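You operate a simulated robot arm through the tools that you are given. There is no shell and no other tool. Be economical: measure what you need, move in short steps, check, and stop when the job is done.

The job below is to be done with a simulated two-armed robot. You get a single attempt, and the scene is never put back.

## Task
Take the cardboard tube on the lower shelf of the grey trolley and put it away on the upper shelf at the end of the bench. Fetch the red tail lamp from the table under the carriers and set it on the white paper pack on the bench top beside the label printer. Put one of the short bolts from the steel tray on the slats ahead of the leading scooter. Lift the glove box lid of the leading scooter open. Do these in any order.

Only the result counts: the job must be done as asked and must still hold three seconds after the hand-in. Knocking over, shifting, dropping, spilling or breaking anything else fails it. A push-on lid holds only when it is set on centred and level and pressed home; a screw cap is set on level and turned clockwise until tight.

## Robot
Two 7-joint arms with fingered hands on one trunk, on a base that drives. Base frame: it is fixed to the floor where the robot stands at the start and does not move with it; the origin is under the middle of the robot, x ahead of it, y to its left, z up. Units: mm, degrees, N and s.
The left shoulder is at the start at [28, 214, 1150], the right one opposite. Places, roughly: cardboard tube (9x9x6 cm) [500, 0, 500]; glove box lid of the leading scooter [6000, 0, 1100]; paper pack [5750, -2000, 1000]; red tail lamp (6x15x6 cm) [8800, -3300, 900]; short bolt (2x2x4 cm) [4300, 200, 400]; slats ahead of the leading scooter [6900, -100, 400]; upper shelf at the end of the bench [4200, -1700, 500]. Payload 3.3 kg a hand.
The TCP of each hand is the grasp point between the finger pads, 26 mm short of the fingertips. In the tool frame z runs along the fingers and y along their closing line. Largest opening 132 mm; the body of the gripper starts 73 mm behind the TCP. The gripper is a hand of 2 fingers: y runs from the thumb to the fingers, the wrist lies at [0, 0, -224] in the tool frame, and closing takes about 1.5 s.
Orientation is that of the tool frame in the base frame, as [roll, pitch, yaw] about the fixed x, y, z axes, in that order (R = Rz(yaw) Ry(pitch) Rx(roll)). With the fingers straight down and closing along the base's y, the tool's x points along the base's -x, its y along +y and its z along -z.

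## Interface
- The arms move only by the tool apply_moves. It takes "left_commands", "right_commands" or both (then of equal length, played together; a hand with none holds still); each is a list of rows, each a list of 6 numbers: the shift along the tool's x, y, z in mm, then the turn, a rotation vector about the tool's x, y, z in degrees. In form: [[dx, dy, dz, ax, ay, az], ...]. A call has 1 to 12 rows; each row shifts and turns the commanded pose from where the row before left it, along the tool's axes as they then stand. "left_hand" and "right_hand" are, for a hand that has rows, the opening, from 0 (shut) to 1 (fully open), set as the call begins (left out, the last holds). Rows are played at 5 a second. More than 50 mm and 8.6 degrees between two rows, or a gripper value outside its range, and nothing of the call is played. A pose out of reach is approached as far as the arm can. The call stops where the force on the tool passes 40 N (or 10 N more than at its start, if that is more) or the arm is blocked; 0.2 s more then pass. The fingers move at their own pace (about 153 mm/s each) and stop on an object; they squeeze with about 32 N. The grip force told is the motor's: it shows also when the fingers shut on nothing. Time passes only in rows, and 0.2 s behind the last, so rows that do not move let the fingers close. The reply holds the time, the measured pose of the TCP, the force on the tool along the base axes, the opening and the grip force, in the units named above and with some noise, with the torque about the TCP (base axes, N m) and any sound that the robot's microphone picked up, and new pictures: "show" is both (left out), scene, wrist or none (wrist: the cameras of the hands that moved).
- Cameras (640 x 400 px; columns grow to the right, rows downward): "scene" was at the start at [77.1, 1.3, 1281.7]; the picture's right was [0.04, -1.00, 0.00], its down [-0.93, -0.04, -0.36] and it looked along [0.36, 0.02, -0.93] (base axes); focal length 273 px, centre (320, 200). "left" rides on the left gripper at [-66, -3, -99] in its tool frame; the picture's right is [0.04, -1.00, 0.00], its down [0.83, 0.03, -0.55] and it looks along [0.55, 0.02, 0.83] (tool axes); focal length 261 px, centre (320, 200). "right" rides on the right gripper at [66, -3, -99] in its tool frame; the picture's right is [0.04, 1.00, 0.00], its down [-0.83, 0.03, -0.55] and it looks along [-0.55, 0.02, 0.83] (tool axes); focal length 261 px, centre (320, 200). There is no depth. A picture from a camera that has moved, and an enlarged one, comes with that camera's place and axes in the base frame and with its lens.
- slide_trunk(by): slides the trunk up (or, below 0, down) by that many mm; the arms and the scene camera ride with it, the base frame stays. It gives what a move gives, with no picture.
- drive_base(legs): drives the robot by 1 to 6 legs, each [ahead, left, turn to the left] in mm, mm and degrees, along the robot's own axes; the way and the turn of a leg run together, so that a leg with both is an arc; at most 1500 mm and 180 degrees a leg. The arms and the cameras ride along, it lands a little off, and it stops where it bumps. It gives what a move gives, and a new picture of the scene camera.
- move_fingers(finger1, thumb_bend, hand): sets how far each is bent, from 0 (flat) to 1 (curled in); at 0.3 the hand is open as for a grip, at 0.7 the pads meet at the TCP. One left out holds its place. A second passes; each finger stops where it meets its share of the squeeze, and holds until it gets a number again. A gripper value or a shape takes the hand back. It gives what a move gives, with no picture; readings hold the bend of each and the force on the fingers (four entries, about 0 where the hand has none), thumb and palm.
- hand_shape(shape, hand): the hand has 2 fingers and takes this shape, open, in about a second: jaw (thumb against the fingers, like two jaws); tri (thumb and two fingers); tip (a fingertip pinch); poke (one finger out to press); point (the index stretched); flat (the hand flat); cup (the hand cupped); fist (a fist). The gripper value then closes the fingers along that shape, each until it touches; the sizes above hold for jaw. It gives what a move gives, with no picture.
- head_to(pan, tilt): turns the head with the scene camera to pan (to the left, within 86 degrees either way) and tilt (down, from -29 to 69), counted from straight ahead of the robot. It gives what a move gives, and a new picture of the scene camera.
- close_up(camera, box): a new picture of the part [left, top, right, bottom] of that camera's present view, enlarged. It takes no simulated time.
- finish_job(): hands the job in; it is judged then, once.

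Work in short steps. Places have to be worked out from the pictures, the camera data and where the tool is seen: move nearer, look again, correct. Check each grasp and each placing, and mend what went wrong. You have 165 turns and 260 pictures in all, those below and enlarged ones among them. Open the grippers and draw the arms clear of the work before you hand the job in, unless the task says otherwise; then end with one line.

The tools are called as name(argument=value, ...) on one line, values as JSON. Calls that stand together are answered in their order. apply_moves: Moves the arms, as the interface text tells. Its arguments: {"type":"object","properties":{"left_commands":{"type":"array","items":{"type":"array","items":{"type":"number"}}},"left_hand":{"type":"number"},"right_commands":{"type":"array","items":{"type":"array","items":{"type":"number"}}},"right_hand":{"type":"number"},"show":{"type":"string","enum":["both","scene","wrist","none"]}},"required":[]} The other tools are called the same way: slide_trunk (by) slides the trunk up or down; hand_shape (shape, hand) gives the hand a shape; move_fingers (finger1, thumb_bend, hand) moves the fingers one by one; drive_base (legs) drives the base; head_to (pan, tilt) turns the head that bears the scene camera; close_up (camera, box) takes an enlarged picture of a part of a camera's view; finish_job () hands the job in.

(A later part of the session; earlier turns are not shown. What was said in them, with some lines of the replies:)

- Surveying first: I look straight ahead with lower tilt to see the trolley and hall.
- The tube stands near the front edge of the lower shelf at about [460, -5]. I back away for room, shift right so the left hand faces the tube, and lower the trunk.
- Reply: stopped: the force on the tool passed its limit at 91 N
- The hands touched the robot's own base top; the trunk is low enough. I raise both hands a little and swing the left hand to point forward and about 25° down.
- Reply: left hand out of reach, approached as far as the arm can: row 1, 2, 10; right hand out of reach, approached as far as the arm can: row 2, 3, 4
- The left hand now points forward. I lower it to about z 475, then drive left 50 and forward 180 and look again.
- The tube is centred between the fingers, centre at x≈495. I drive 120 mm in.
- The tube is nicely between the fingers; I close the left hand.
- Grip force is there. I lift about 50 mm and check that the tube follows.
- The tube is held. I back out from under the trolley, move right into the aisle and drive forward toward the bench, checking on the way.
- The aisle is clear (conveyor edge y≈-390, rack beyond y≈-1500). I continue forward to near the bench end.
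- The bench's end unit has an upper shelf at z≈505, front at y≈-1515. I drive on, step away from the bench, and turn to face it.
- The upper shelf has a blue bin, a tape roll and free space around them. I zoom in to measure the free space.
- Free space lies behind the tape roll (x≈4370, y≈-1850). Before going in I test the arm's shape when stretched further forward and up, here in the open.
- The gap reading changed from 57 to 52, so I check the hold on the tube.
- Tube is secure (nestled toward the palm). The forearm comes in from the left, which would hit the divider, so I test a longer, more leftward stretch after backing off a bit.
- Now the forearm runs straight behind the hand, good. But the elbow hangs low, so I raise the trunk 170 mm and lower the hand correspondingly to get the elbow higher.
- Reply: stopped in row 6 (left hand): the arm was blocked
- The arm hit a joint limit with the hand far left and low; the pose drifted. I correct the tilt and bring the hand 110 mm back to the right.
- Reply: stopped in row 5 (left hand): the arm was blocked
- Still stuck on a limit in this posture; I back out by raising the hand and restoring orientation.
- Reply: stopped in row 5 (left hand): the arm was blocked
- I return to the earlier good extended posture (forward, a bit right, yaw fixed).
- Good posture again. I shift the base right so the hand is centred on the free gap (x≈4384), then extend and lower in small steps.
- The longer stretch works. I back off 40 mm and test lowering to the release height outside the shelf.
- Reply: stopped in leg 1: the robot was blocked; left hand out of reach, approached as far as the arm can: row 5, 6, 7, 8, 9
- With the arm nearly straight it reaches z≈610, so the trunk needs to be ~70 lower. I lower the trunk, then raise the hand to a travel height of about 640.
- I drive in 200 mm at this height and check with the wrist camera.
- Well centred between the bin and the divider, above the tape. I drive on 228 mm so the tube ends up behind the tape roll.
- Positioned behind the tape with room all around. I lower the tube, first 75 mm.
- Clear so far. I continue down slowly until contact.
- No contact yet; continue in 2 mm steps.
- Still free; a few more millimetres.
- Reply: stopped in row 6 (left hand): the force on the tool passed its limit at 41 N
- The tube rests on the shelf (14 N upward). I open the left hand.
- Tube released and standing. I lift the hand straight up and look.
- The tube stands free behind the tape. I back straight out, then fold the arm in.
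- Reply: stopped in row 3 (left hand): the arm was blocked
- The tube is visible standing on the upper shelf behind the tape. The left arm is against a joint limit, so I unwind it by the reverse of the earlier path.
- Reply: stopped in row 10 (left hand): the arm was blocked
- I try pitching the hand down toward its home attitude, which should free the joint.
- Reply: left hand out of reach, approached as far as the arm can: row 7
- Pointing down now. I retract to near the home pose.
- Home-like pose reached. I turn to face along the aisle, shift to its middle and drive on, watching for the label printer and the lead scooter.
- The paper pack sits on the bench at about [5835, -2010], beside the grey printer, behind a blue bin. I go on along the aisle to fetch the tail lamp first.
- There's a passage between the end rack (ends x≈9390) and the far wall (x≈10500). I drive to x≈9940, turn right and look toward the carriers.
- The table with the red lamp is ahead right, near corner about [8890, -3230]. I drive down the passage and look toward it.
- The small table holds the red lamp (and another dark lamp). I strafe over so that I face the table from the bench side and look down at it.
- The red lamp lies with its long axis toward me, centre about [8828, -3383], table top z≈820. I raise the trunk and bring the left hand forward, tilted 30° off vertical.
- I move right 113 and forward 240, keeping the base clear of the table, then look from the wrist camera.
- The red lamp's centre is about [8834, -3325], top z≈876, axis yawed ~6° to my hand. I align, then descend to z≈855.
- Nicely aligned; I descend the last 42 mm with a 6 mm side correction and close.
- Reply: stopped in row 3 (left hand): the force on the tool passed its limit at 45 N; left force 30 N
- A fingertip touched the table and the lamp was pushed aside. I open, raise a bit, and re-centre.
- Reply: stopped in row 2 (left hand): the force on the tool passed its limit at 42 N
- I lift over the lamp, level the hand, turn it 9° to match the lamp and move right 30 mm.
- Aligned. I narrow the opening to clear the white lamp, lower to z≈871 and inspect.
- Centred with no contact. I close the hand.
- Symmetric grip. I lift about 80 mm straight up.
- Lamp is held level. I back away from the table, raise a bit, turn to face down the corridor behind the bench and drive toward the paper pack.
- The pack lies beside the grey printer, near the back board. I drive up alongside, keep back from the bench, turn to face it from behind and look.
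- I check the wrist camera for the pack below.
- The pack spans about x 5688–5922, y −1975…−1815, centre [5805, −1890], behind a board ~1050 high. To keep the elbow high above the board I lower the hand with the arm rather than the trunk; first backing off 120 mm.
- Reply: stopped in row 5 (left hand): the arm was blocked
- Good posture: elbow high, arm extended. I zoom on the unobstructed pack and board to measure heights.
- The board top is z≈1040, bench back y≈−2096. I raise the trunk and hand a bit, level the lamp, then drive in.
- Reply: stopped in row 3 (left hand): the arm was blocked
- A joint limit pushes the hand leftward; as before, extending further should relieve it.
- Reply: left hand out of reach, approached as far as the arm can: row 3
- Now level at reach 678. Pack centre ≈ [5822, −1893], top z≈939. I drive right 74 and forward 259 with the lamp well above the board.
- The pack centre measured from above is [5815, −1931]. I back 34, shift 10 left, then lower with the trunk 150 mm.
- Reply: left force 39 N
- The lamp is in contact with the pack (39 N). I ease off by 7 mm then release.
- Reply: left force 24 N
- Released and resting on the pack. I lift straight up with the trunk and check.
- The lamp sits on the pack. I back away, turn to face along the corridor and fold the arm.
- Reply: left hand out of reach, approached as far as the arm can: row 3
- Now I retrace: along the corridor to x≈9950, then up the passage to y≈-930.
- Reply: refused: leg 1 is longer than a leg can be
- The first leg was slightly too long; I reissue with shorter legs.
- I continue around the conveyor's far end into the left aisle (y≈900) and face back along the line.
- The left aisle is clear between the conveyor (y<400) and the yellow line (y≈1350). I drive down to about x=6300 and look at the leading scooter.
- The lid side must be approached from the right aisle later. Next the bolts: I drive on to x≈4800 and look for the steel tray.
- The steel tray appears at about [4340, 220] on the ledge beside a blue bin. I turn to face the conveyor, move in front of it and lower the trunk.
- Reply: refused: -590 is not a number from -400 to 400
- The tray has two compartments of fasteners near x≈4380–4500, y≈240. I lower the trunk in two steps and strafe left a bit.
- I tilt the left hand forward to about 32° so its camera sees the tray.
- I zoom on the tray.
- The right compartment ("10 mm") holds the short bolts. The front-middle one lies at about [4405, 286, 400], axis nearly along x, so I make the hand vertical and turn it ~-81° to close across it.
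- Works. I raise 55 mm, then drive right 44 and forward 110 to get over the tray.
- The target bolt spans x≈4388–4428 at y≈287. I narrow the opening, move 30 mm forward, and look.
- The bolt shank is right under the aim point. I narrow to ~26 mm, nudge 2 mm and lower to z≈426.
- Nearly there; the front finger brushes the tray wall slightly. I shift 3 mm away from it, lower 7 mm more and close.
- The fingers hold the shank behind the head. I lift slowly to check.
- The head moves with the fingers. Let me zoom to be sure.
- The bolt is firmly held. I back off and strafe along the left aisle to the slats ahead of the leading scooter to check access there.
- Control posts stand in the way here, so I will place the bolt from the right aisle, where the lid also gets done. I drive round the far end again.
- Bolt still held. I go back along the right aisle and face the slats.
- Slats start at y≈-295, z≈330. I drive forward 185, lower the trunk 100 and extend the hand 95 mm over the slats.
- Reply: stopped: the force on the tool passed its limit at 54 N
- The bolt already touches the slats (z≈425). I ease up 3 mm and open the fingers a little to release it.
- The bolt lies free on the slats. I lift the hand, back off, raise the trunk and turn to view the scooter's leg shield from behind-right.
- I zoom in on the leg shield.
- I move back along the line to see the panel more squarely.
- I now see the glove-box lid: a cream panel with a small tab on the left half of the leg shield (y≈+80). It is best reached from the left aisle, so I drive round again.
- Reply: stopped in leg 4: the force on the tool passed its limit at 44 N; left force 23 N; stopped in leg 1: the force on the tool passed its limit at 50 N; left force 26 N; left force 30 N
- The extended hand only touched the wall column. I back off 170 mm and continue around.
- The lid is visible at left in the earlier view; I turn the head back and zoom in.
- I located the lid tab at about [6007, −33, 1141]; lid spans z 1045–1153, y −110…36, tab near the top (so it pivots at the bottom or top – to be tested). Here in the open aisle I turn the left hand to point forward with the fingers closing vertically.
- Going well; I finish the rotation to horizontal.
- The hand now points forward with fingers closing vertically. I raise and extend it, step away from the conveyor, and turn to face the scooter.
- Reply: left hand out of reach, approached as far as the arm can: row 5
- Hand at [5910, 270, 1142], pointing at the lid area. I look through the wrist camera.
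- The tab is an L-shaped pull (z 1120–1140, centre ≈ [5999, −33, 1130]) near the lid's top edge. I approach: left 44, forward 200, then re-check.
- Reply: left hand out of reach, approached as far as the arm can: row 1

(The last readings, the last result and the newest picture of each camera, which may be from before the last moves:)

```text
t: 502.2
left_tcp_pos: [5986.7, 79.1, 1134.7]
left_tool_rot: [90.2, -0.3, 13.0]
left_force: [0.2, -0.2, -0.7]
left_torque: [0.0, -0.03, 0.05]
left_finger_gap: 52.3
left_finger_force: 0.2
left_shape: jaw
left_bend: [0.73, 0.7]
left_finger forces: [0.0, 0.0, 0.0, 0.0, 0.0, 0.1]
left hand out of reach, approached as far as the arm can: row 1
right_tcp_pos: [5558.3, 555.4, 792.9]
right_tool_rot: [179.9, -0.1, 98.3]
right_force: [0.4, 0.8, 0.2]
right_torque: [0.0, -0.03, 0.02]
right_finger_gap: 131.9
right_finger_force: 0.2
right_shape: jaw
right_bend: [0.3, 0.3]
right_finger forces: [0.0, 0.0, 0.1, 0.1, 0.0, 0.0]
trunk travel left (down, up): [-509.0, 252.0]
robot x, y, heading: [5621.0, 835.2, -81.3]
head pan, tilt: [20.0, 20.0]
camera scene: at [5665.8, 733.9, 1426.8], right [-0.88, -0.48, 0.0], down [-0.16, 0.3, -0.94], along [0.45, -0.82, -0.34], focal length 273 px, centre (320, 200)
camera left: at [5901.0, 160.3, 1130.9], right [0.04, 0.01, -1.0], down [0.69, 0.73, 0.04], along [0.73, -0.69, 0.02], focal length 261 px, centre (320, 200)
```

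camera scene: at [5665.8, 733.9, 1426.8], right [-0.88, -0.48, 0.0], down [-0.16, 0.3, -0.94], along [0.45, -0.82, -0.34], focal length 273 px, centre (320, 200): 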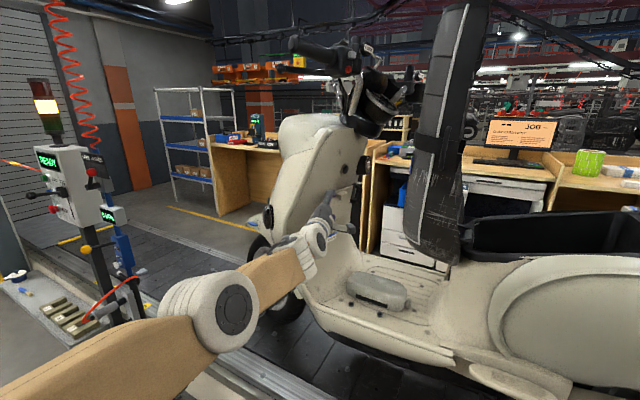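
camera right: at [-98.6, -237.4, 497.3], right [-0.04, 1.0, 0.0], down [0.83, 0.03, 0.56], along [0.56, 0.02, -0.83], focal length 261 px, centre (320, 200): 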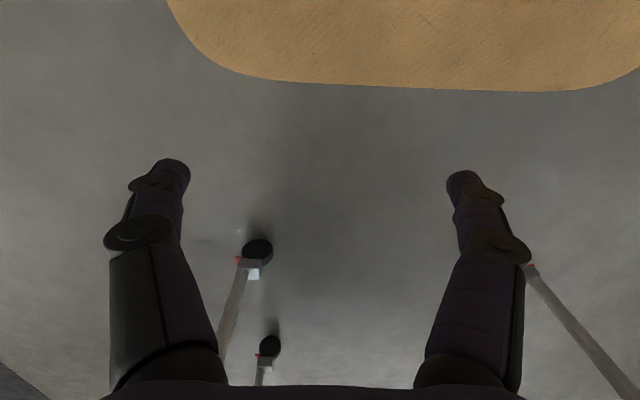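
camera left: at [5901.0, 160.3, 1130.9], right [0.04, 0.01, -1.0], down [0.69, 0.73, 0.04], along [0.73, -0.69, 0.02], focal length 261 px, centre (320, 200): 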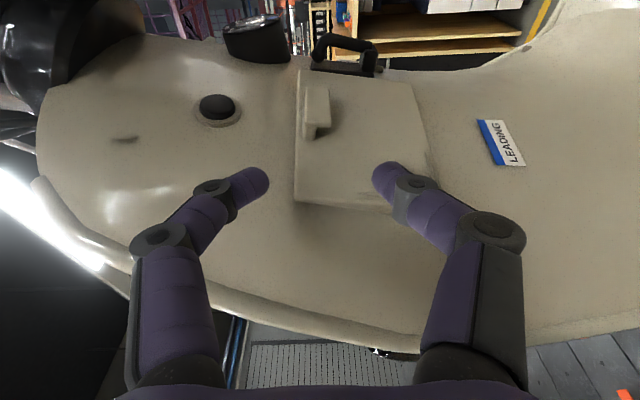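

Tab centred between the fingers. I drive in the remaining 97 mm.

drive_base(legs=[[70, -3, 0]])

close_up(camera="left", box=[160, 40, 480, 240])

```text
t: 503.2
left_tcp_pos: [5994.3, 7.7, 1135.1]
left_tool_rot: [90.3, -0.2, 12.9]
left_force: [-0.7, -0.8, 0.1]
left_torque: [-0.03, -0.05, 0.02]
left_finger_gap: 52.6
left_finger_force: 0.0
left_shape: jaw
left_bend: [0.73, 0.7]
left_finger forces: [0.1, 0.1, 0.1, 0.0, 0.0, 0.1]
right_tcp_pos: [5565.6, 484.3, 793.6]
right_tool_rot: [179.8, -0.2, 98.4]
right_force: [-0.7, -1.0, 0.2]
right_torque: [0.02, 0.0, 0.0]
right_finger_gap: 131.8
right_finger_force: 0.0
right_shape: jaw
right_bend: [0.3, 0.3]
right_finger forces: [0.0, 0.1, 0.0, 0.0, 0.0, 0.0]
trunk travel left (down, up): [-509.0, 252.0]
robot x, y, heading: [5628.2, 765.6, -81.4]
head pan, tilt: [20.0, 20.0]
camera scene: at [5673.3, 662.7, 1426.7], right [-0.88, -0.48, 0.0], down [-0.16, 0.3, -0.94], along [0.45, -0.82, -0.34], focal length 273 px, centre (320, 200)
```

scene: 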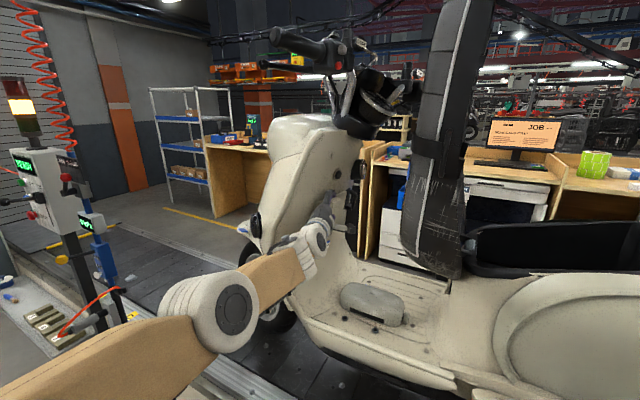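

```text
2.00 times, centred on (320, 140) of left
camera zoom: at [5908.8, 89.4, 1130.3], right [0.04, 0.01, -1.0], down [0.69, 0.73, 0.04], along [0.73, -0.69, 0.02], focal length 521 px, centre (320, 320)
```

zoom: 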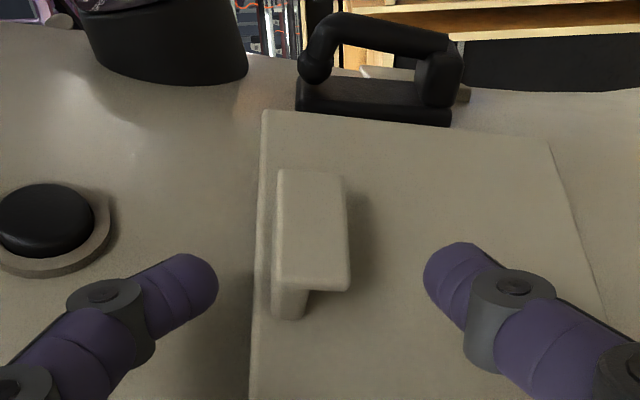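

Aligned. I drive 33 mm further, then close on the tab.

drive_base(legs=[[33, 0, 0]])

apply_moves(left_commands=[[0, 0, 0, 0, 0, 0], [0, 0, 0, 0, 0, 0], [0, 0, 0, 0, 0, 0], [0, 0, 0, 0, 0, 0]], left_hand=0.0, show="wrist")

```text
t: 504.1
left_tcp_pos: [5998.9, -26.4, 1133.1]
left_tool_rot: [90.4, -0.2, 13.0]
left_force: [0.3, 0.1, -0.5]
left_torque: [0.0, -0.02, 0.0]
left_finger_gap: 52.5
left_finger_force: 0.0
left_shape: jaw
left_bend: [0.73, 0.7]
left_finger forces: [0.1, 0.0, 0.0, 0.0, 0.0, 0.0]
right_tcp_pos: [5571.9, 451.2, 793.2]
right_tool_rot: [179.8, -0.2, 98.4]
right_force: [-0.4, 0.1, 0.0]
right_torque: [0.03, -0.02, -0.02]
right_finger_gap: 131.7
right_finger_force: 0.2
right_shape: jaw
right_bend: [0.3, 0.3]
right_finger forces: [0.0, 0.0, 0.0, 0.0, 0.0, 0.0]
trunk travel left (down, up): [-509.0, 252.0]
robot x, y, heading: [5636.1, 725.8, -81.5]
head pan, tilt: [20.0, 20.0]
camera scene: at [5678.6, 628.9, 1426.6], right [-0.88, -0.48, 0.0], down [-0.16, 0.3, -0.94], along [0.45, -0.82, -0.34], focal length 273 px, centre (320, 200)
```

scene: 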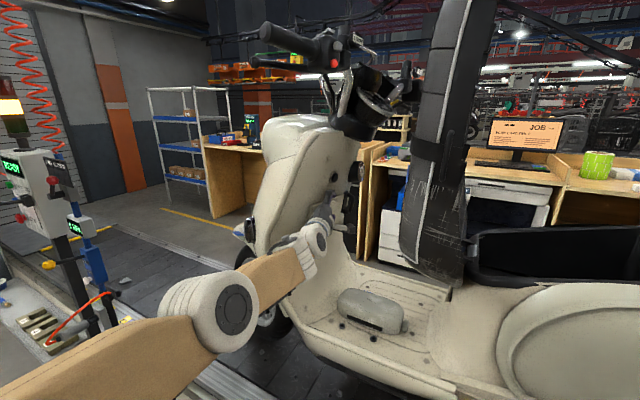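

```text
t: 505.1
left_tcp_pos: [5999.7, -23.3, 1135.8]
left_tool_rot: [90.1, -0.3, 13.1]
left_force: [2.5, -0.5, 2.5]
left_torque: [-0.54, -0.83, -0.08]
left_finger_gap: 16.7
left_finger_force: 32.2
left_shape: jaw
left_bend: [0.74, 0.71]
left_finger forces: [34.5, 0.0, 0.0, 0.1, 33.1, 0.1]
right_tcp_pos: [5571.3, 452.1, 794.8]
right_tool_rot: [179.8, 0.0, 98.4]
right_force: [0.4, -0.4, -0.2]
right_torque: [0.01, -0.01, -0.01]
right_finger_gap: 131.8
right_finger_force: 0.0
right_shape: jaw
right_bend: [0.3, 0.3]
right_finger forces: [0.1, 0.0, 0.1, 0.0, 0.0, 0.1]
trunk travel left (down, up): [-509.0, 252.0]
robot x, y, heading: [5633.1, 731.2, -81.6]
head pan, tilt: [20.0, 20.0]
camera left: at [5913.9, 57.9, 1131.9], right [0.04, 0.01, -1.0], down [0.69, 0.73, 0.04], along [0.73, -0.69, 0.02], focal length 261 px, centre (320, 200)
```

left: 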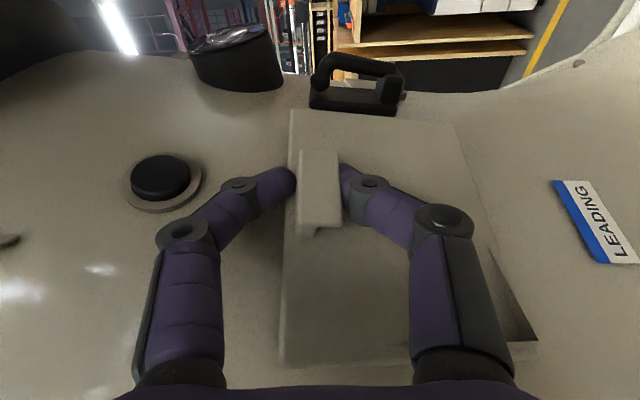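

The tab is gripped. I pull gently along the lid's normal by 12 mm and watch forces to learn where the hinge is.

apply_moves(left_commands=[[-2.7, 0, -1.2, 0, 0, 0], [-2.7, 0, -1.2, 0, 0, 0], [-2.7, 0, -1.2, 0, 0, 0], [-2.7, 0, -1.2, 0, 0, 0]], show="wrist")

```text
t: 506.1
left_tcp_pos: [5991.3, -19.9, 1134.7]
left_tool_rot: [90.4, -0.1, 13.2]
left_force: [14.3, -1.8, 0.4]
left_torque: [-0.46, -1.23, 0.07]
left_finger_gap: 15.9
left_finger_force: 31.6
left_shape: jaw
left_bend: [0.74, 0.7]
left_finger forces: [39.4, 0.1, 0.1, 0.0, 50.0, 0.0]
right_tcp_pos: [5572.2, 453.1, 793.8]
right_tool_rot: [180.0, -0.2, 98.5]
right_force: [-0.1, -0.4, -1.0]
right_torque: [0.03, 0.03, -0.02]
right_finger_gap: 131.9
right_finger_force: 0.1
right_shape: jaw
right_bend: [0.3, 0.3]
right_finger forces: [0.0, 0.0, 0.0, 0.1, 0.1, 0.0]
trunk travel left (down, up): [-509.0, 252.0]
robot x, y, heading: [5633.9, 727.0, -81.5]
head pan, tilt: [20.0, 20.0]
camera left: at [5905.7, 60.0, 1129.9], right [0.04, 0.01, -1.0], down [0.68, 0.73, 0.04], along [0.73, -0.69, 0.02], focal length 261 px, centre (320, 200)
```

left: 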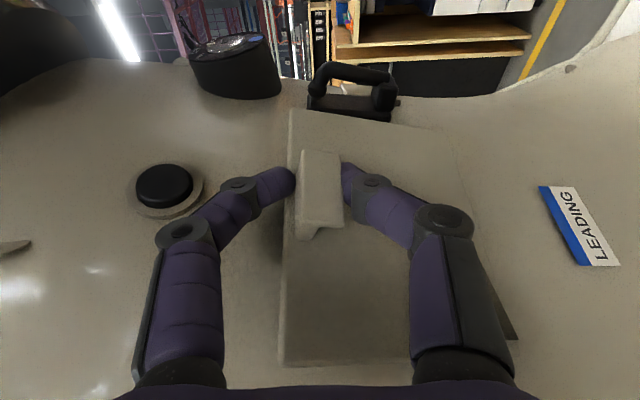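

The top edge comes away from the shield, so the hinge is at the bottom. I now follow an arc about the bottom edge, turning the hand with it, 24° first.

apply_moves(left_commands=[[-8.1, -2.9, -3.65, -2.46, 0, 5.47], [-8.1, -2.9, -3.65, -2.46, 0, 5.47], [-8.1, -2.9, -3.65, -2.46, 0, 5.47], [-8.1, -2.9, -3.65, -2.46, 0, 5.47]], show="both")

```text
t: 507.1
left_tcp_pos: [5959.4, -13.9, 1114.8]
left_tool_rot: [80.2, -22.0, 15.1]
left_force: [20.2, -5.8, -10.7]
left_torque: [-0.03, -0.72, 0.09]
left_finger_gap: 14.8
left_finger_force: 31.8
left_shape: jaw
left_bend: [0.74, 0.7]
left_finger forces: [26.6, 0.0, 0.0, 0.0, 45.5, 0.0]
left hand out of reach, approached as far as the arm can: row 4
right_tcp_pos: [5573.6, 450.4, 793.6]
right_tool_rot: [-180.0, -0.2, 98.4]
right_force: [0.4, 0.1, -0.5]
right_torque: [-0.01, 0.01, 0.0]
right_finger_gap: 132.2
right_finger_force: 0.0
right_shape: jaw
right_bend: [0.3, 0.3]
right_finger forces: [0.0, 0.0, 0.1, 0.1, 0.1, 0.0]
trunk travel left (down, up): [-509.0, 252.0]
robot x, y, heading: [5635.6, 728.9, -81.6]
head pan, tilt: [20.0, 20.0]
camera scene: at [5682.3, 628.9, 1426.4], right [-0.88, -0.48, 0.0], down [-0.17, 0.3, -0.94], along [0.45, -0.82, -0.35], focal length 273 px, centre (320, 200)
camera left: at [5883.9, 65.9, 1070.9], right [0.44, -0.06, -0.9], down [0.62, 0.74, 0.26], along [0.65, -0.67, 0.36], focal length 261 px, centre (320, 200)
```

scene: 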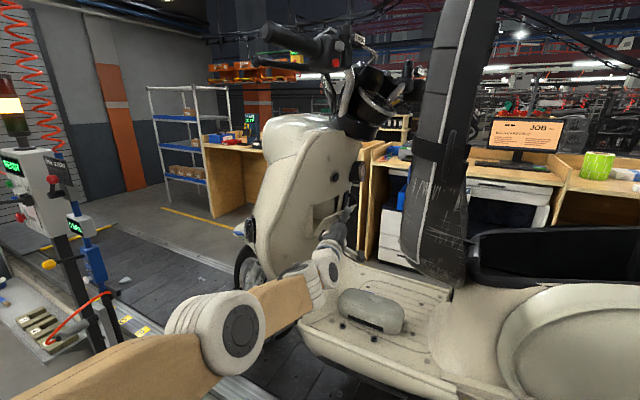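
left: 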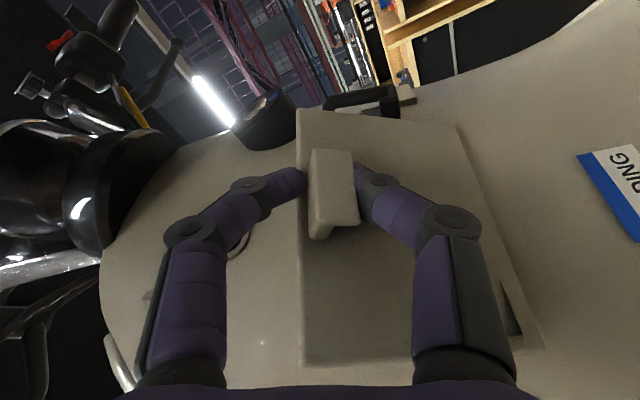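

The lid is swinging down with the tab. The wrist nears a limit, so I continue the arc with less hand rotation.

apply_moves(left_commands=[[-8, -3.3, -3.6, 0, 0, 1.5], [-7.6, -4.1, -3.4, 0, 0, 1.5], [-7, -5, -3, 0, 0, 1.5]], show="both")

```text
t: 507.9
left_tcp_pos: [5944.1, -8.6, 1097.9]
left_tool_rot: [79.5, -26.4, 16.1]
left_force: [22.0, -14.8, -2.5]
left_torque: [-0.22, -1.18, 0.23]
left_finger_gap: 13.5
left_finger_force: 32.2
left_shape: jaw
left_bend: [0.74, 0.67]
left_finger forces: [33.3, 0.0, 0.0, 0.0, 56.2, 0.0]
right_tcp_pos: [5572.8, 452.2, 794.3]
right_tool_rot: [-179.9, -0.2, 98.4]
right_force: [0.1, 0.5, -0.1]
right_torque: [-0.02, 0.0, 0.0]
right_finger_gap: 131.7
right_finger_force: 0.0
right_shape: jaw
right_bend: [0.3, 0.3]
right_finger forces: [0.1, 0.0, 0.1, 0.1, 0.0, 0.1]
trunk travel left (down, up): [-509.0, 252.0]
robot x, y, heading: [5635.4, 727.8, -81.3]
head pan, tilt: [20.0, 20.0]
camera scene: at [5682.0, 628.6, 1426.6], right [-0.88, -0.48, 0.0], down [-0.17, 0.3, -0.94], along [0.45, -0.82, -0.35], focal length 273 px, centre (320, 200)
camera left: at [5870.8, 71.0, 1048.6], right [0.5, -0.04, -0.86], down [0.59, 0.74, 0.31], along [0.63, -0.67, 0.4], focal length 261 px, centre (320, 200)
```

scene: 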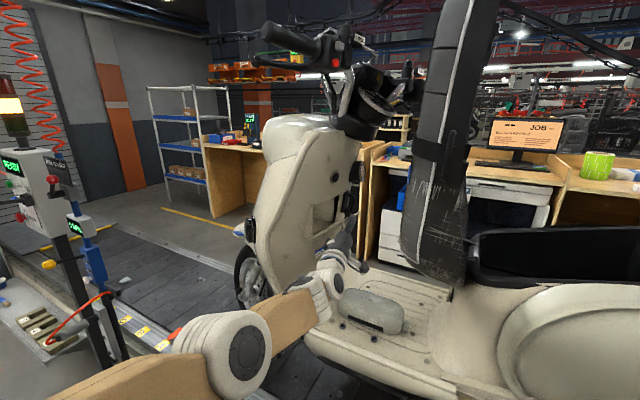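
left: 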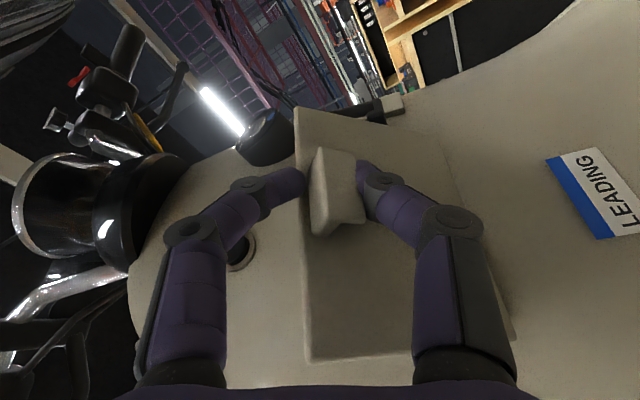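

About 44° open. I continue the arc a little more.

apply_moves(left_commands=[[-7.3, -4.7, -3.3, 0, 0, 2], [-7, -5.4, -3.2, 0, 0, 2], [-6.3, -6.3, -2.8, 0, 0, 2]], show="wrist")

```text
t: 508.7
left_tcp_pos: [5934.6, -2.3, 1078.2]
left_tool_rot: [78.6, -32.3, 17.8]
left_force: [12.2, -28.1, 2.2]
left_torque: [-0.51, -1.07, -0.43]
left_finger_gap: 12.0
left_finger_force: 32.2
left_shape: jaw
left_bend: [0.74, 0.64]
left_finger forces: [33.1, 0.0, 0.0, 0.0, 47.7, 0.1]
left hand out of reach, approached as far as the arm can: row 1
right_tcp_pos: [5571.3, 448.8, 793.6]
right_tool_rot: [179.9, -0.3, 98.3]
right_force: [0.0, -1.3, -0.8]
right_torque: [-0.04, -0.01, 0.05]
right_finger_gap: 131.8
right_finger_force: 0.1
right_shape: jaw
right_bend: [0.3, 0.3]
right_finger forces: [0.0, 0.1, 0.1, 0.0, 0.0, 0.1]
trunk travel left (down, up): [-509.0, 252.0]
robot x, y, heading: [5631.5, 727.5, -81.2]
head pan, tilt: [20.0, 20.0]
stopped in row 3 (left hand): the force on the tool passed its limit at 44 N (the readings are from after the stop); the commanded pose is now the measured one
camera left: at [5864.9, 75.7, 1023.2], right [0.59, -0.02, -0.81], down [0.54, 0.75, 0.38], along [0.6, -0.66, 0.45], focal length 261 px, centre (320, 200)
```

left: 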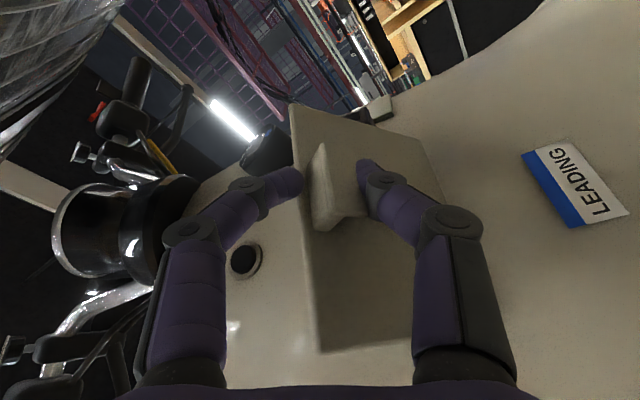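

A sideways pull has built up (my hinge-axis guess is a bit off). I open the fingers and see whether the lid stays.

apply_moves(left_commands=[[0, 0, 0, 0, 0, 0], [0, 0, 0, 0, 0, 0], [0, 0, 0, 0, 0, 0], [0, 0, 0, 0, 0, 0], [0, 0, 0, 0, 0, 0]], left_hand=0.4, show="both")

```text
t: 509.9
left_tcp_pos: [5930.9, 1.5, 1079.3]
left_tool_rot: [78.5, -32.1, 17.3]
left_force: [-0.6, -0.4, 0.9]
left_torque: [-0.01, -0.01, 0.02]
left_finger_gap: 53.0
left_finger_force: 0.0
left_shape: jaw
left_bend: [0.73, 0.7]
left_finger forces: [0.0, 0.1, 0.0, 0.1, 0.3, 0.1]
right_tcp_pos: [5571.3, 452.8, 793.8]
right_tool_rot: [179.8, 0.0, 98.2]
right_force: [-0.3, 0.5, -1.2]
right_torque: [0.03, 0.02, -0.03]
right_finger_gap: 131.8
right_finger_force: 0.0
right_shape: jaw
right_bend: [0.3, 0.3]
right_finger forces: [0.0, 0.1, 0.0, 0.0, 0.0, 0.0]
trunk travel left (down, up): [-509.0, 252.0]
robot x, y, heading: [5634.3, 728.4, -81.6]
head pan, tilt: [20.0, 20.0]
camera scene: at [5678.1, 631.3, 1426.9], right [-0.88, -0.48, 0.0], down [-0.16, 0.3, -0.94], along [0.45, -0.83, -0.34], focal length 273 px, centre (320, 200)
camera left: at [5860.6, 80.1, 1023.9], right [0.59, -0.02, -0.81], down [0.55, 0.75, 0.38], along [0.59, -0.66, 0.45], focal length 261 px, centre (320, 200)
```

scene: 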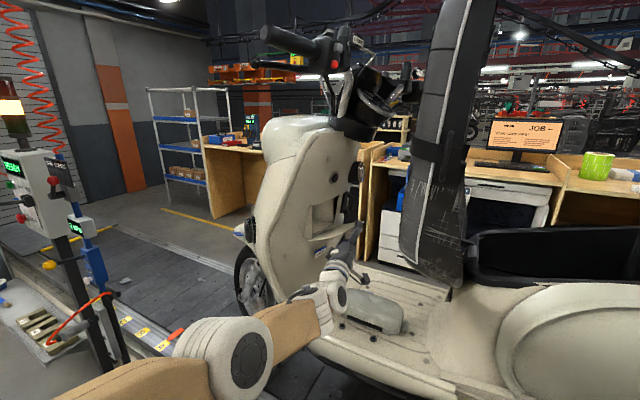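
left: 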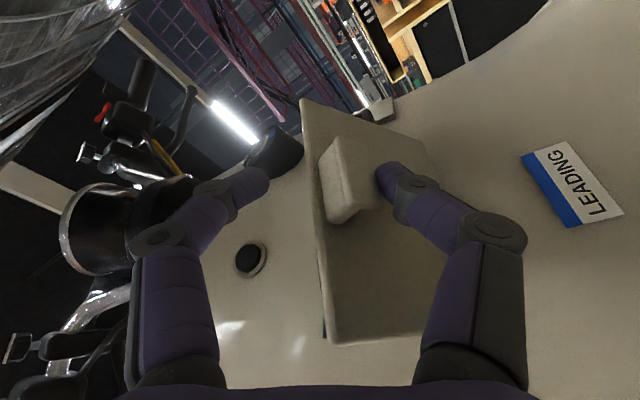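

The lid stays at roughly 50°. To open it further I withdraw, close the fingers, and will push from inside over the top edge.

apply_moves(left_commands=[[7, 1, -27.4, 0, 0, 0], [7, 1, -27.4, 0, 0, 0], [7, 1, -27.4, 0, 0, 0], [0, 0, -10, 0, 0, 0]], show="wrist")

close_up(camera="scene", box=[230, 160, 430, 285])

```text
t: 510.9
left_tcp_pos: [5927.7, 97.5, 1078.0]
left_tool_rot: [78.6, -32.2, 17.3]
left_force: [0.7, 0.6, 0.2]
left_torque: [-0.01, 0.0, 0.03]
left_finger_gap: 52.6
left_finger_force: 0.1
left_shape: jaw
left_bend: [0.73, 0.7]
left_finger forces: [0.0, 0.0, 0.0, 0.1, 0.0, 0.0]
left hand out of reach, approached as far as the arm can: row 1
right_tcp_pos: [5571.4, 452.5, 794.5]
right_tool_rot: [179.9, 0.0, 98.3]
right_force: [-1.4, 0.1, 0.5]
right_torque: [0.01, 0.0, 0.02]
right_finger_gap: 131.9
right_finger_force: 0.1
right_shape: jaw
right_bend: [0.3, 0.3]
right_finger forces: [0.0, 0.0, 0.1, 0.0, 0.0, 0.0]
trunk travel left (down, up): [-509.0, 252.0]
robot x, y, heading: [5634.6, 727.4, -81.2]
head pan, tilt: [20.0, 20.0]
camera left: at [5857.8, 175.0, 1022.8], right [0.59, -0.02, -0.81], down [0.55, 0.75, 0.38], along [0.59, -0.67, 0.45], focal length 261 px, centre (320, 200)
```

left: 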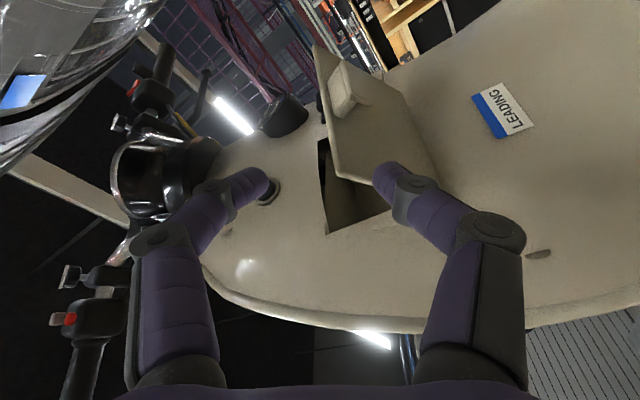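

```text
3.20 times, centred on (330, 222) of scene
camera zoom: at [5677.8, 631.6, 1426.9], right [-0.88, -0.48, 0.0], down [-0.16, 0.3, -0.94], along [0.45, -0.83, -0.34], focal length 874 px, centre (288, 128)
```

zoom: 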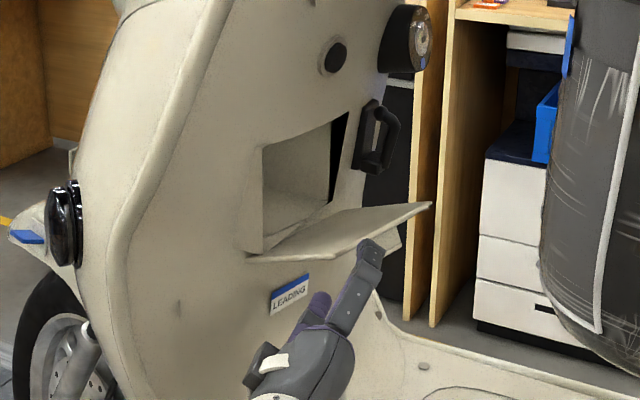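

The lid is open and holds at about 60°. I'll push it a little further from above with closed fingers: raise, then move in over the lid.

apply_moves(left_commands=[[28, 24, 8, 0, 0, 0], [28, 24, 8, 0, 0, 0], [0, 0, 0, 0, 0, 0], [0, 0, 0, 0, 0, 0], [-7, -1, 27.4, 0, 0, 0], [-7, -1, 27.4, 0, 0, 0], [-7, -1, 27.4, 0, 0, 0]], left_hand=0, show="both")

```text
t: 512.5
left_tcp_pos: [5950.1, 11.3, 1148.7]
left_tool_rot: [78.6, -32.1, 17.4]
left_force: [0.5, 0.8, 0.1]
left_torque: [-0.01, -0.01, -0.01]
left_finger_gap: 0.0
left_finger_force: 31.8
left_shape: jaw
left_bend: [0.63, 0.7]
left_finger forces: [0.0, 0.1, 0.1, 0.0, 0.1, 0.0]
right_tcp_pos: [5570.7, 451.2, 793.8]
right_tool_rot: [179.8, -0.2, 98.3]
right_force: [-1.1, 0.6, 0.1]
right_torque: [0.0, -0.02, 0.01]
right_finger_gap: 131.8
right_finger_force: 0.1
right_shape: jaw
right_bend: [0.3, 0.3]
right_finger forces: [0.0, 0.1, 0.0, 0.0, 0.0, 0.0]
trunk travel left (down, up): [-509.0, 252.0]
robot x, y, heading: [5635.3, 729.3, -81.6]
head pan, tilt: [20.0, 20.0]
camera scene: at [5678.0, 630.8, 1426.8], right [-0.88, -0.48, 0.0], down [-0.16, 0.3, -0.94], along [0.45, -0.82, -0.34], focal length 273 px, centre (320, 200)
camera left: at [5880.1, 90.2, 1094.6], right [0.59, -0.02, -0.81], down [0.55, 0.75, 0.38], along [0.59, -0.66, 0.45], focal length 261 px, centre (320, 200)
```

scene: 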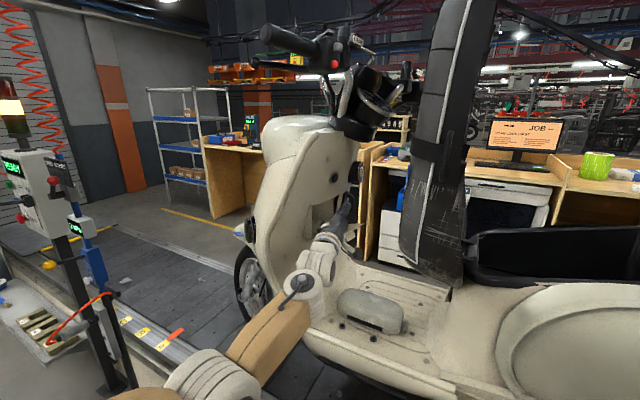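
left: 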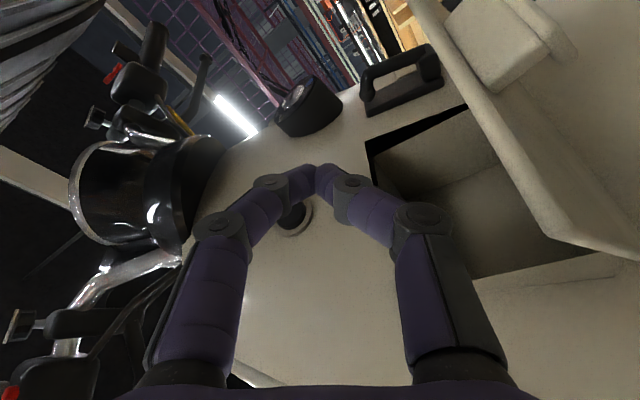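

Fingers are above the lid inside. I press down gently in small steps.

apply_moves(left_commands=[[-5.3, -8.3, -1.7, 0, 0, 0], [-5.3, -8.3, -1.7, 0, 0, 0], [-5.3, -8.3, -1.7, 0, 0, 0], [-5.3, -8.3, -1.7, 0, 0, 0], [-5.3, -8.3, -1.7, 0, 0, 0], [-4, -6.2, -1.3, 0, 0, 0], [-4, -6.2, -1.3, 0, 0, 0], [-4, -6.2, -1.3, 0, 0, 0]], show="wrist")

```text
t: 514.3
left_tcp_pos: [5950.3, 12.2, 1078.5]
left_tool_rot: [78.2, -32.2, 17.6]
left_force: [0.5, 0.5, 4.7]
left_torque: [0.22, -0.06, -0.05]
left_finger_gap: 0.1
left_finger_force: 31.9
left_shape: jaw
left_bend: [0.63, 0.7]
left_finger forces: [0.0, 0.0, 0.1, 0.0, 4.6, 0.1]
right_tcp_pos: [5572.6, 450.7, 794.6]
right_tool_rot: [179.8, -0.1, 98.3]
right_force: [-0.9, -0.6, 0.5]
right_torque: [-0.02, -0.01, 0.0]
right_finger_gap: 131.7
right_finger_force: 0.1
right_shape: jaw
right_bend: [0.3, 0.3]
right_finger forces: [0.1, 0.0, 0.0, 0.0, 0.1, 0.0]
trunk travel left (down, up): [-509.0, 252.0]
robot x, y, heading: [5632.8, 729.3, -81.4]
head pan, tilt: [20.0, 20.0]
camera left: at [5880.4, 90.4, 1023.3], right [0.59, -0.03, -0.81], down [0.55, 0.75, 0.38], along [0.59, -0.66, 0.46], focal length 261 px, centre (320, 200)
```

left: 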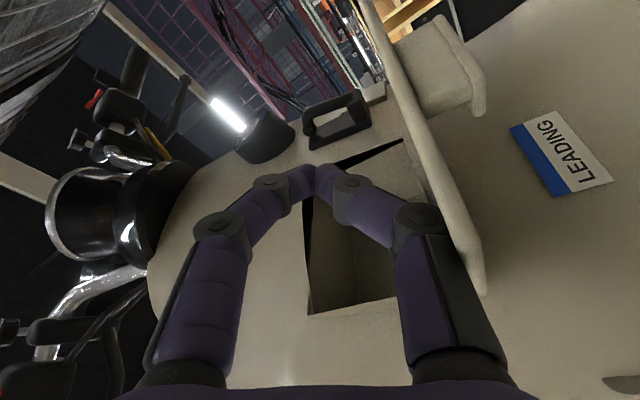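

Light contact (5 N). A further 24 mm down.

apply_moves(left_commands=[[-3.2, -5, -1, 0, 0, 0], [-3.2, -5, -1, 0, 0, 0], [-3.2, -5, -1, 0, 0, 0], [-3.2, -5, -1, 0, 0, 0]], show="wrist")

close_up(camera="scene", box=[230, 160, 430, 285])

```text
t: 515.0
left_tcp_pos: [5949.6, 11.5, 1079.7]
left_tool_rot: [76.3, -32.0, 18.7]
left_force: [-0.8, -2.1, 11.4]
left_torque: [0.45, -0.12, -0.01]
left_finger_gap: 0.0
left_finger_force: 31.7
left_shape: jaw
left_bend: [0.62, 0.7]
left_finger forces: [0.0, 0.0, 0.1, 0.0, 11.9, 0.2]
right_tcp_pos: [5570.8, 453.2, 794.9]
right_tool_rot: [179.8, 0.0, 98.4]
right_force: [0.4, -0.6, -1.4]
right_torque: [0.04, 0.0, 0.0]
right_finger_gap: 131.8
right_finger_force: 0.1
right_shape: jaw
right_bend: [0.3, 0.3]
right_finger forces: [0.0, 0.1, 0.0, 0.1, 0.0, 0.1]
trunk travel left (down, up): [-509.0, 252.0]
robot x, y, heading: [5631.4, 728.6, -81.3]
head pan, tilt: [20.0, 20.0]
stopped in row 3 (left hand): the force on the tool passed its limit at 43 N (the readings are from after the stop); the commanded pose is now the measured one
camera left: at [5880.9, 88.1, 1021.2], right [0.6, -0.05, -0.8], down [0.54, 0.76, 0.36], along [0.59, -0.65, 0.48], focal length 261 px, centre (320, 200)
```

left: 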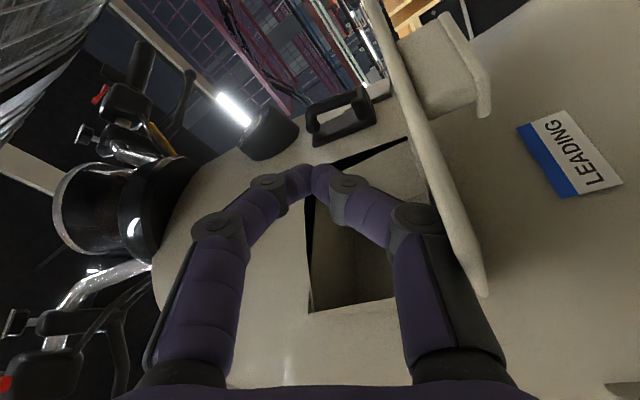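

```text
3.20 times, centred on (330, 222) of scene
camera zoom: at [5677.5, 632.4, 1426.8], right [-0.88, -0.48, 0.0], down [-0.16, 0.3, -0.94], along [0.45, -0.83, -0.34], focal length 874 px, centre (288, 128)
```

zoom: 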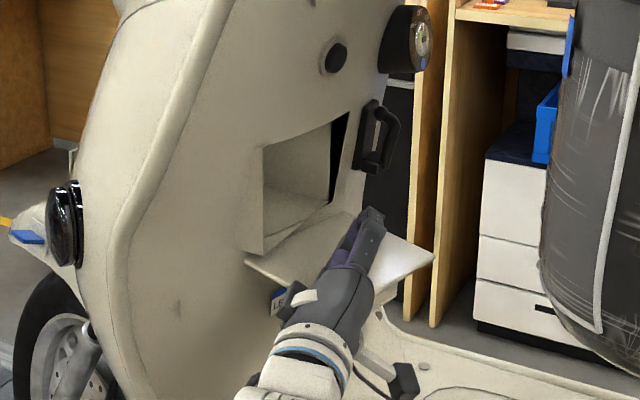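

The lid is now about horizontal, at its stop. I lift the hand off, withdraw it sideways, and check.

apply_moves(left_commands=[[5.3, 8.3, 1.7, 0, 0, 0], [10.6, 16.6, 3.4, 0, 0, 0], [10.6, 16.6, 3.4, 0, 0, 0], [7, 1, -27.4, 0, 0, 0], [7, 1, -27.4, 0, 0, 0], [7, 1, -27.4, 0, 0, 0], [7, 1, -27.4, 0, 0, 0]], show="none")

close_up(camera="scene", box=[230, 160, 430, 285])

```text
t: 516.6
left_tcp_pos: [5950.0, 125.6, 1121.9]
left_tool_rot: [77.2, -32.0, 18.3]
left_force: [-0.7, 0.5, 0.7]
left_torque: [-0.03, 0.04, 0.01]
left_finger_gap: 0.0
left_finger_force: 32.1
left_shape: jaw
left_bend: [0.62, 0.7]
left_finger forces: [0.0, 0.0, 0.1, 0.0, 0.1, 0.0]
right_tcp_pos: [5571.2, 452.5, 794.3]
right_tool_rot: [179.7, 0.1, 98.3]
right_force: [0.2, -0.2, -0.5]
right_torque: [-0.01, -0.04, 0.01]
right_finger_gap: 131.6
right_finger_force: 0.2
right_shape: jaw
right_bend: [0.3, 0.3]
right_finger forces: [0.1, 0.0, 0.1, 0.1, 0.0, 0.0]
trunk travel left (down, up): [-509.0, 252.0]
robot x, y, heading: [5630.1, 731.6, -81.7]
head pan, tilt: [20.0, 20.0]
```

```text
3.20 times, centred on (330, 222) of scene
camera zoom: at [5678.3, 631.7, 1426.9], right [-0.88, -0.48, 0.0], down [-0.16, 0.3, -0.94], along [0.45, -0.83, -0.34], focal length 874 px, centre (288, 128)
```

zoom: 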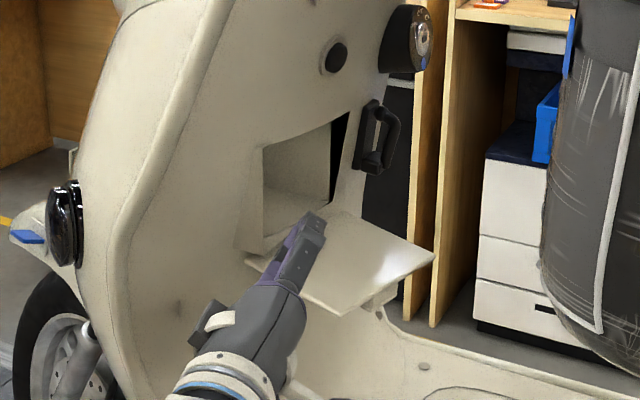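

The lid stays wide open. I back the robot away and open the hand.

drive_base(legs=[[-250, 0, 0]])

apply_moves(left_commands=[[0, 0, -30, 0, 0, 0], [0, 0, -30, 0, 0, 0], [0, 0, 0, 0, 0, 0], [0, 0, 0, 0, 0, 0], [0, 0, 0, 0, 0, 0]], left_hand=1, show="scene")

head_to(pan=55, tilt=20)

```text
t: 518.4
left_tcp_pos: [5912.3, 372.9, 1122.1]
left_tool_rot: [77.0, -32.0, 18.4]
left_force: [-0.4, 0.4, -0.2]
left_torque: [0.0, -0.02, -0.01]
left_finger_gap: 0.1
left_finger_force: 31.7
left_shape: jaw
left_bend: [0.62, 0.7]
left_finger forces: [0.0, 0.0, 0.1, 0.0, 0.0, 0.1]
right_tcp_pos: [5535.0, 700.8, 794.4]
right_tool_rot: [179.7, 0.0, 98.4]
right_force: [0.4, -0.4, 0.3]
right_torque: [-0.02, 0.0, -0.03]
right_finger_gap: 131.9
right_finger_force: 0.0
right_shape: jaw
right_bend: [0.3, 0.3]
right_finger forces: [0.0, 0.0, 0.0, 0.0, 0.1, 0.0]
trunk travel left (down, up): [-509.0, 252.0]
robot x, y, heading: [5596.7, 975.6, -81.3]
head pan, tilt: [20.0, 20.0]
camera scene: at [5640.7, 879.5, 1427.0], right [-0.88, -0.48, 0.0], down [-0.16, 0.3, -0.94], along [0.45, -0.83, -0.34], focal length 273 px, centre (320, 200)
```

scene: 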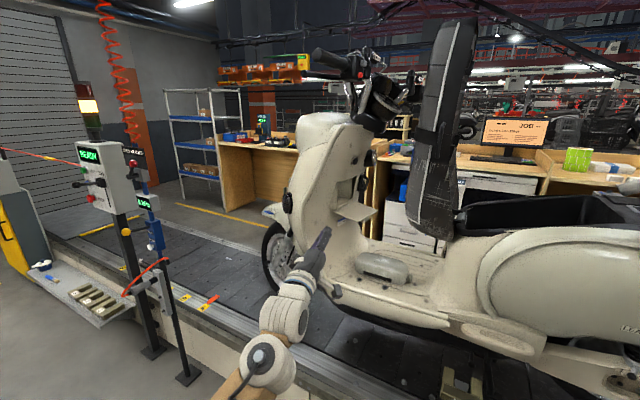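

```text
t: 519.6
left_tcp_pos: [5901.4, 430.3, 1110.3]
left_tool_rot: [77.0, -32.0, 18.3]
left_force: [0.2, -0.5, 0.3]
left_torque: [0.0, -0.02, 0.0]
left_finger_gap: 132.2
left_finger_force: 0.0
left_shape: jaw
left_bend: [0.3, 0.3]
left_finger forces: [0.0, 0.1, 0.0, 0.0, 0.1, 0.1]
right_tcp_pos: [5534.6, 698.3, 794.5]
right_tool_rot: [179.8, 0.0, 98.4]
right_force: [0.2, -0.5, 0.2]
right_torque: [-0.01, 0.01, 0.0]
right_finger_gap: 131.9
right_finger_force: 0.2
right_shape: jaw
right_bend: [0.3, 0.3]
right_finger forces: [0.1, 0.1, 0.1, 0.0, 0.1, 0.1]
trunk travel left (down, up): [-509.0, 252.0]
robot x, y, heading: [5598.8, 979.6, -82.0]
head pan, tilt: [20.0, 20.0]
camera scene: at [5640.9, 878.3, 1426.9], right [-0.88, -0.48, 0.0], down [-0.16, 0.3, -0.94], along [0.45, -0.82, -0.34], focal length 273 px, centre (320, 200)
```

scene: 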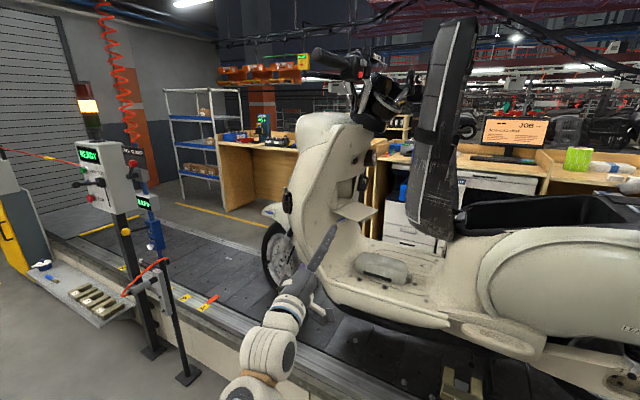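

```text
t: 520.6
left_tcp_pos: [5901.4, 430.7, 1110.6]
left_tool_rot: [77.0, -32.0, 18.3]
left_force: [-0.7, 0.2, -0.3]
left_torque: [0.01, -0.03, 0.0]
left_finger_gap: 131.9
left_finger_force: 0.1
left_shape: jaw
left_bend: [0.3, 0.3]
left_finger forces: [0.0, 0.0, 0.1, 0.1, 0.0, 0.0]
right_tcp_pos: [5533.0, 699.8, 794.4]
right_tool_rot: [179.8, 0.0, 98.4]
right_force: [-0.5, 0.4, -0.3]
right_torque: [0.02, 0.01, 0.0]
right_finger_gap: 131.9
right_finger_force: 0.2
right_shape: jaw
right_bend: [0.3, 0.3]
right_finger forces: [0.0, 0.0, 0.0, 0.0, 0.1, 0.1]
trunk travel left (down, up): [-509.0, 252.0]
robot x, y, heading: [5596.0, 976.8, -81.5]
head pan, tilt: [55.0, 20.0]
camera scene: at [5679.6, 918.6, 1426.9], right [-0.45, -0.9, 0.0], down [-0.31, 0.15, -0.94], along [0.84, -0.42, -0.34], focal length 273 px, centre (320, 200)
```

scene: 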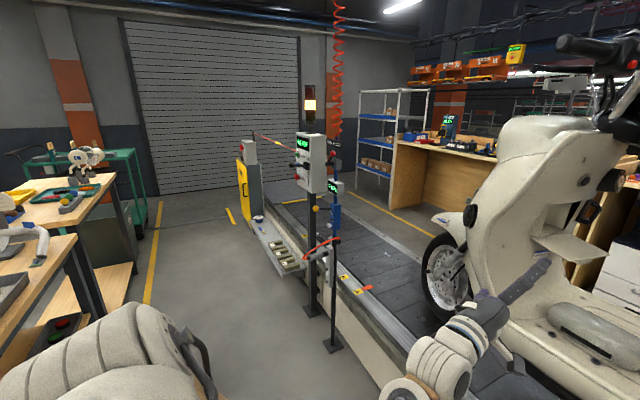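

All four tasks are done and were checked as each finished. The hands are open and clear of the work, so I hand in.

finish_job()

```text
The job is handed in.
```

The job is handed in: the tube is on the bench's upper shelf, the red lamp is on the paper pack, a short bolt is on the slats ahead of the leading scooter, and the glove box lid is open.
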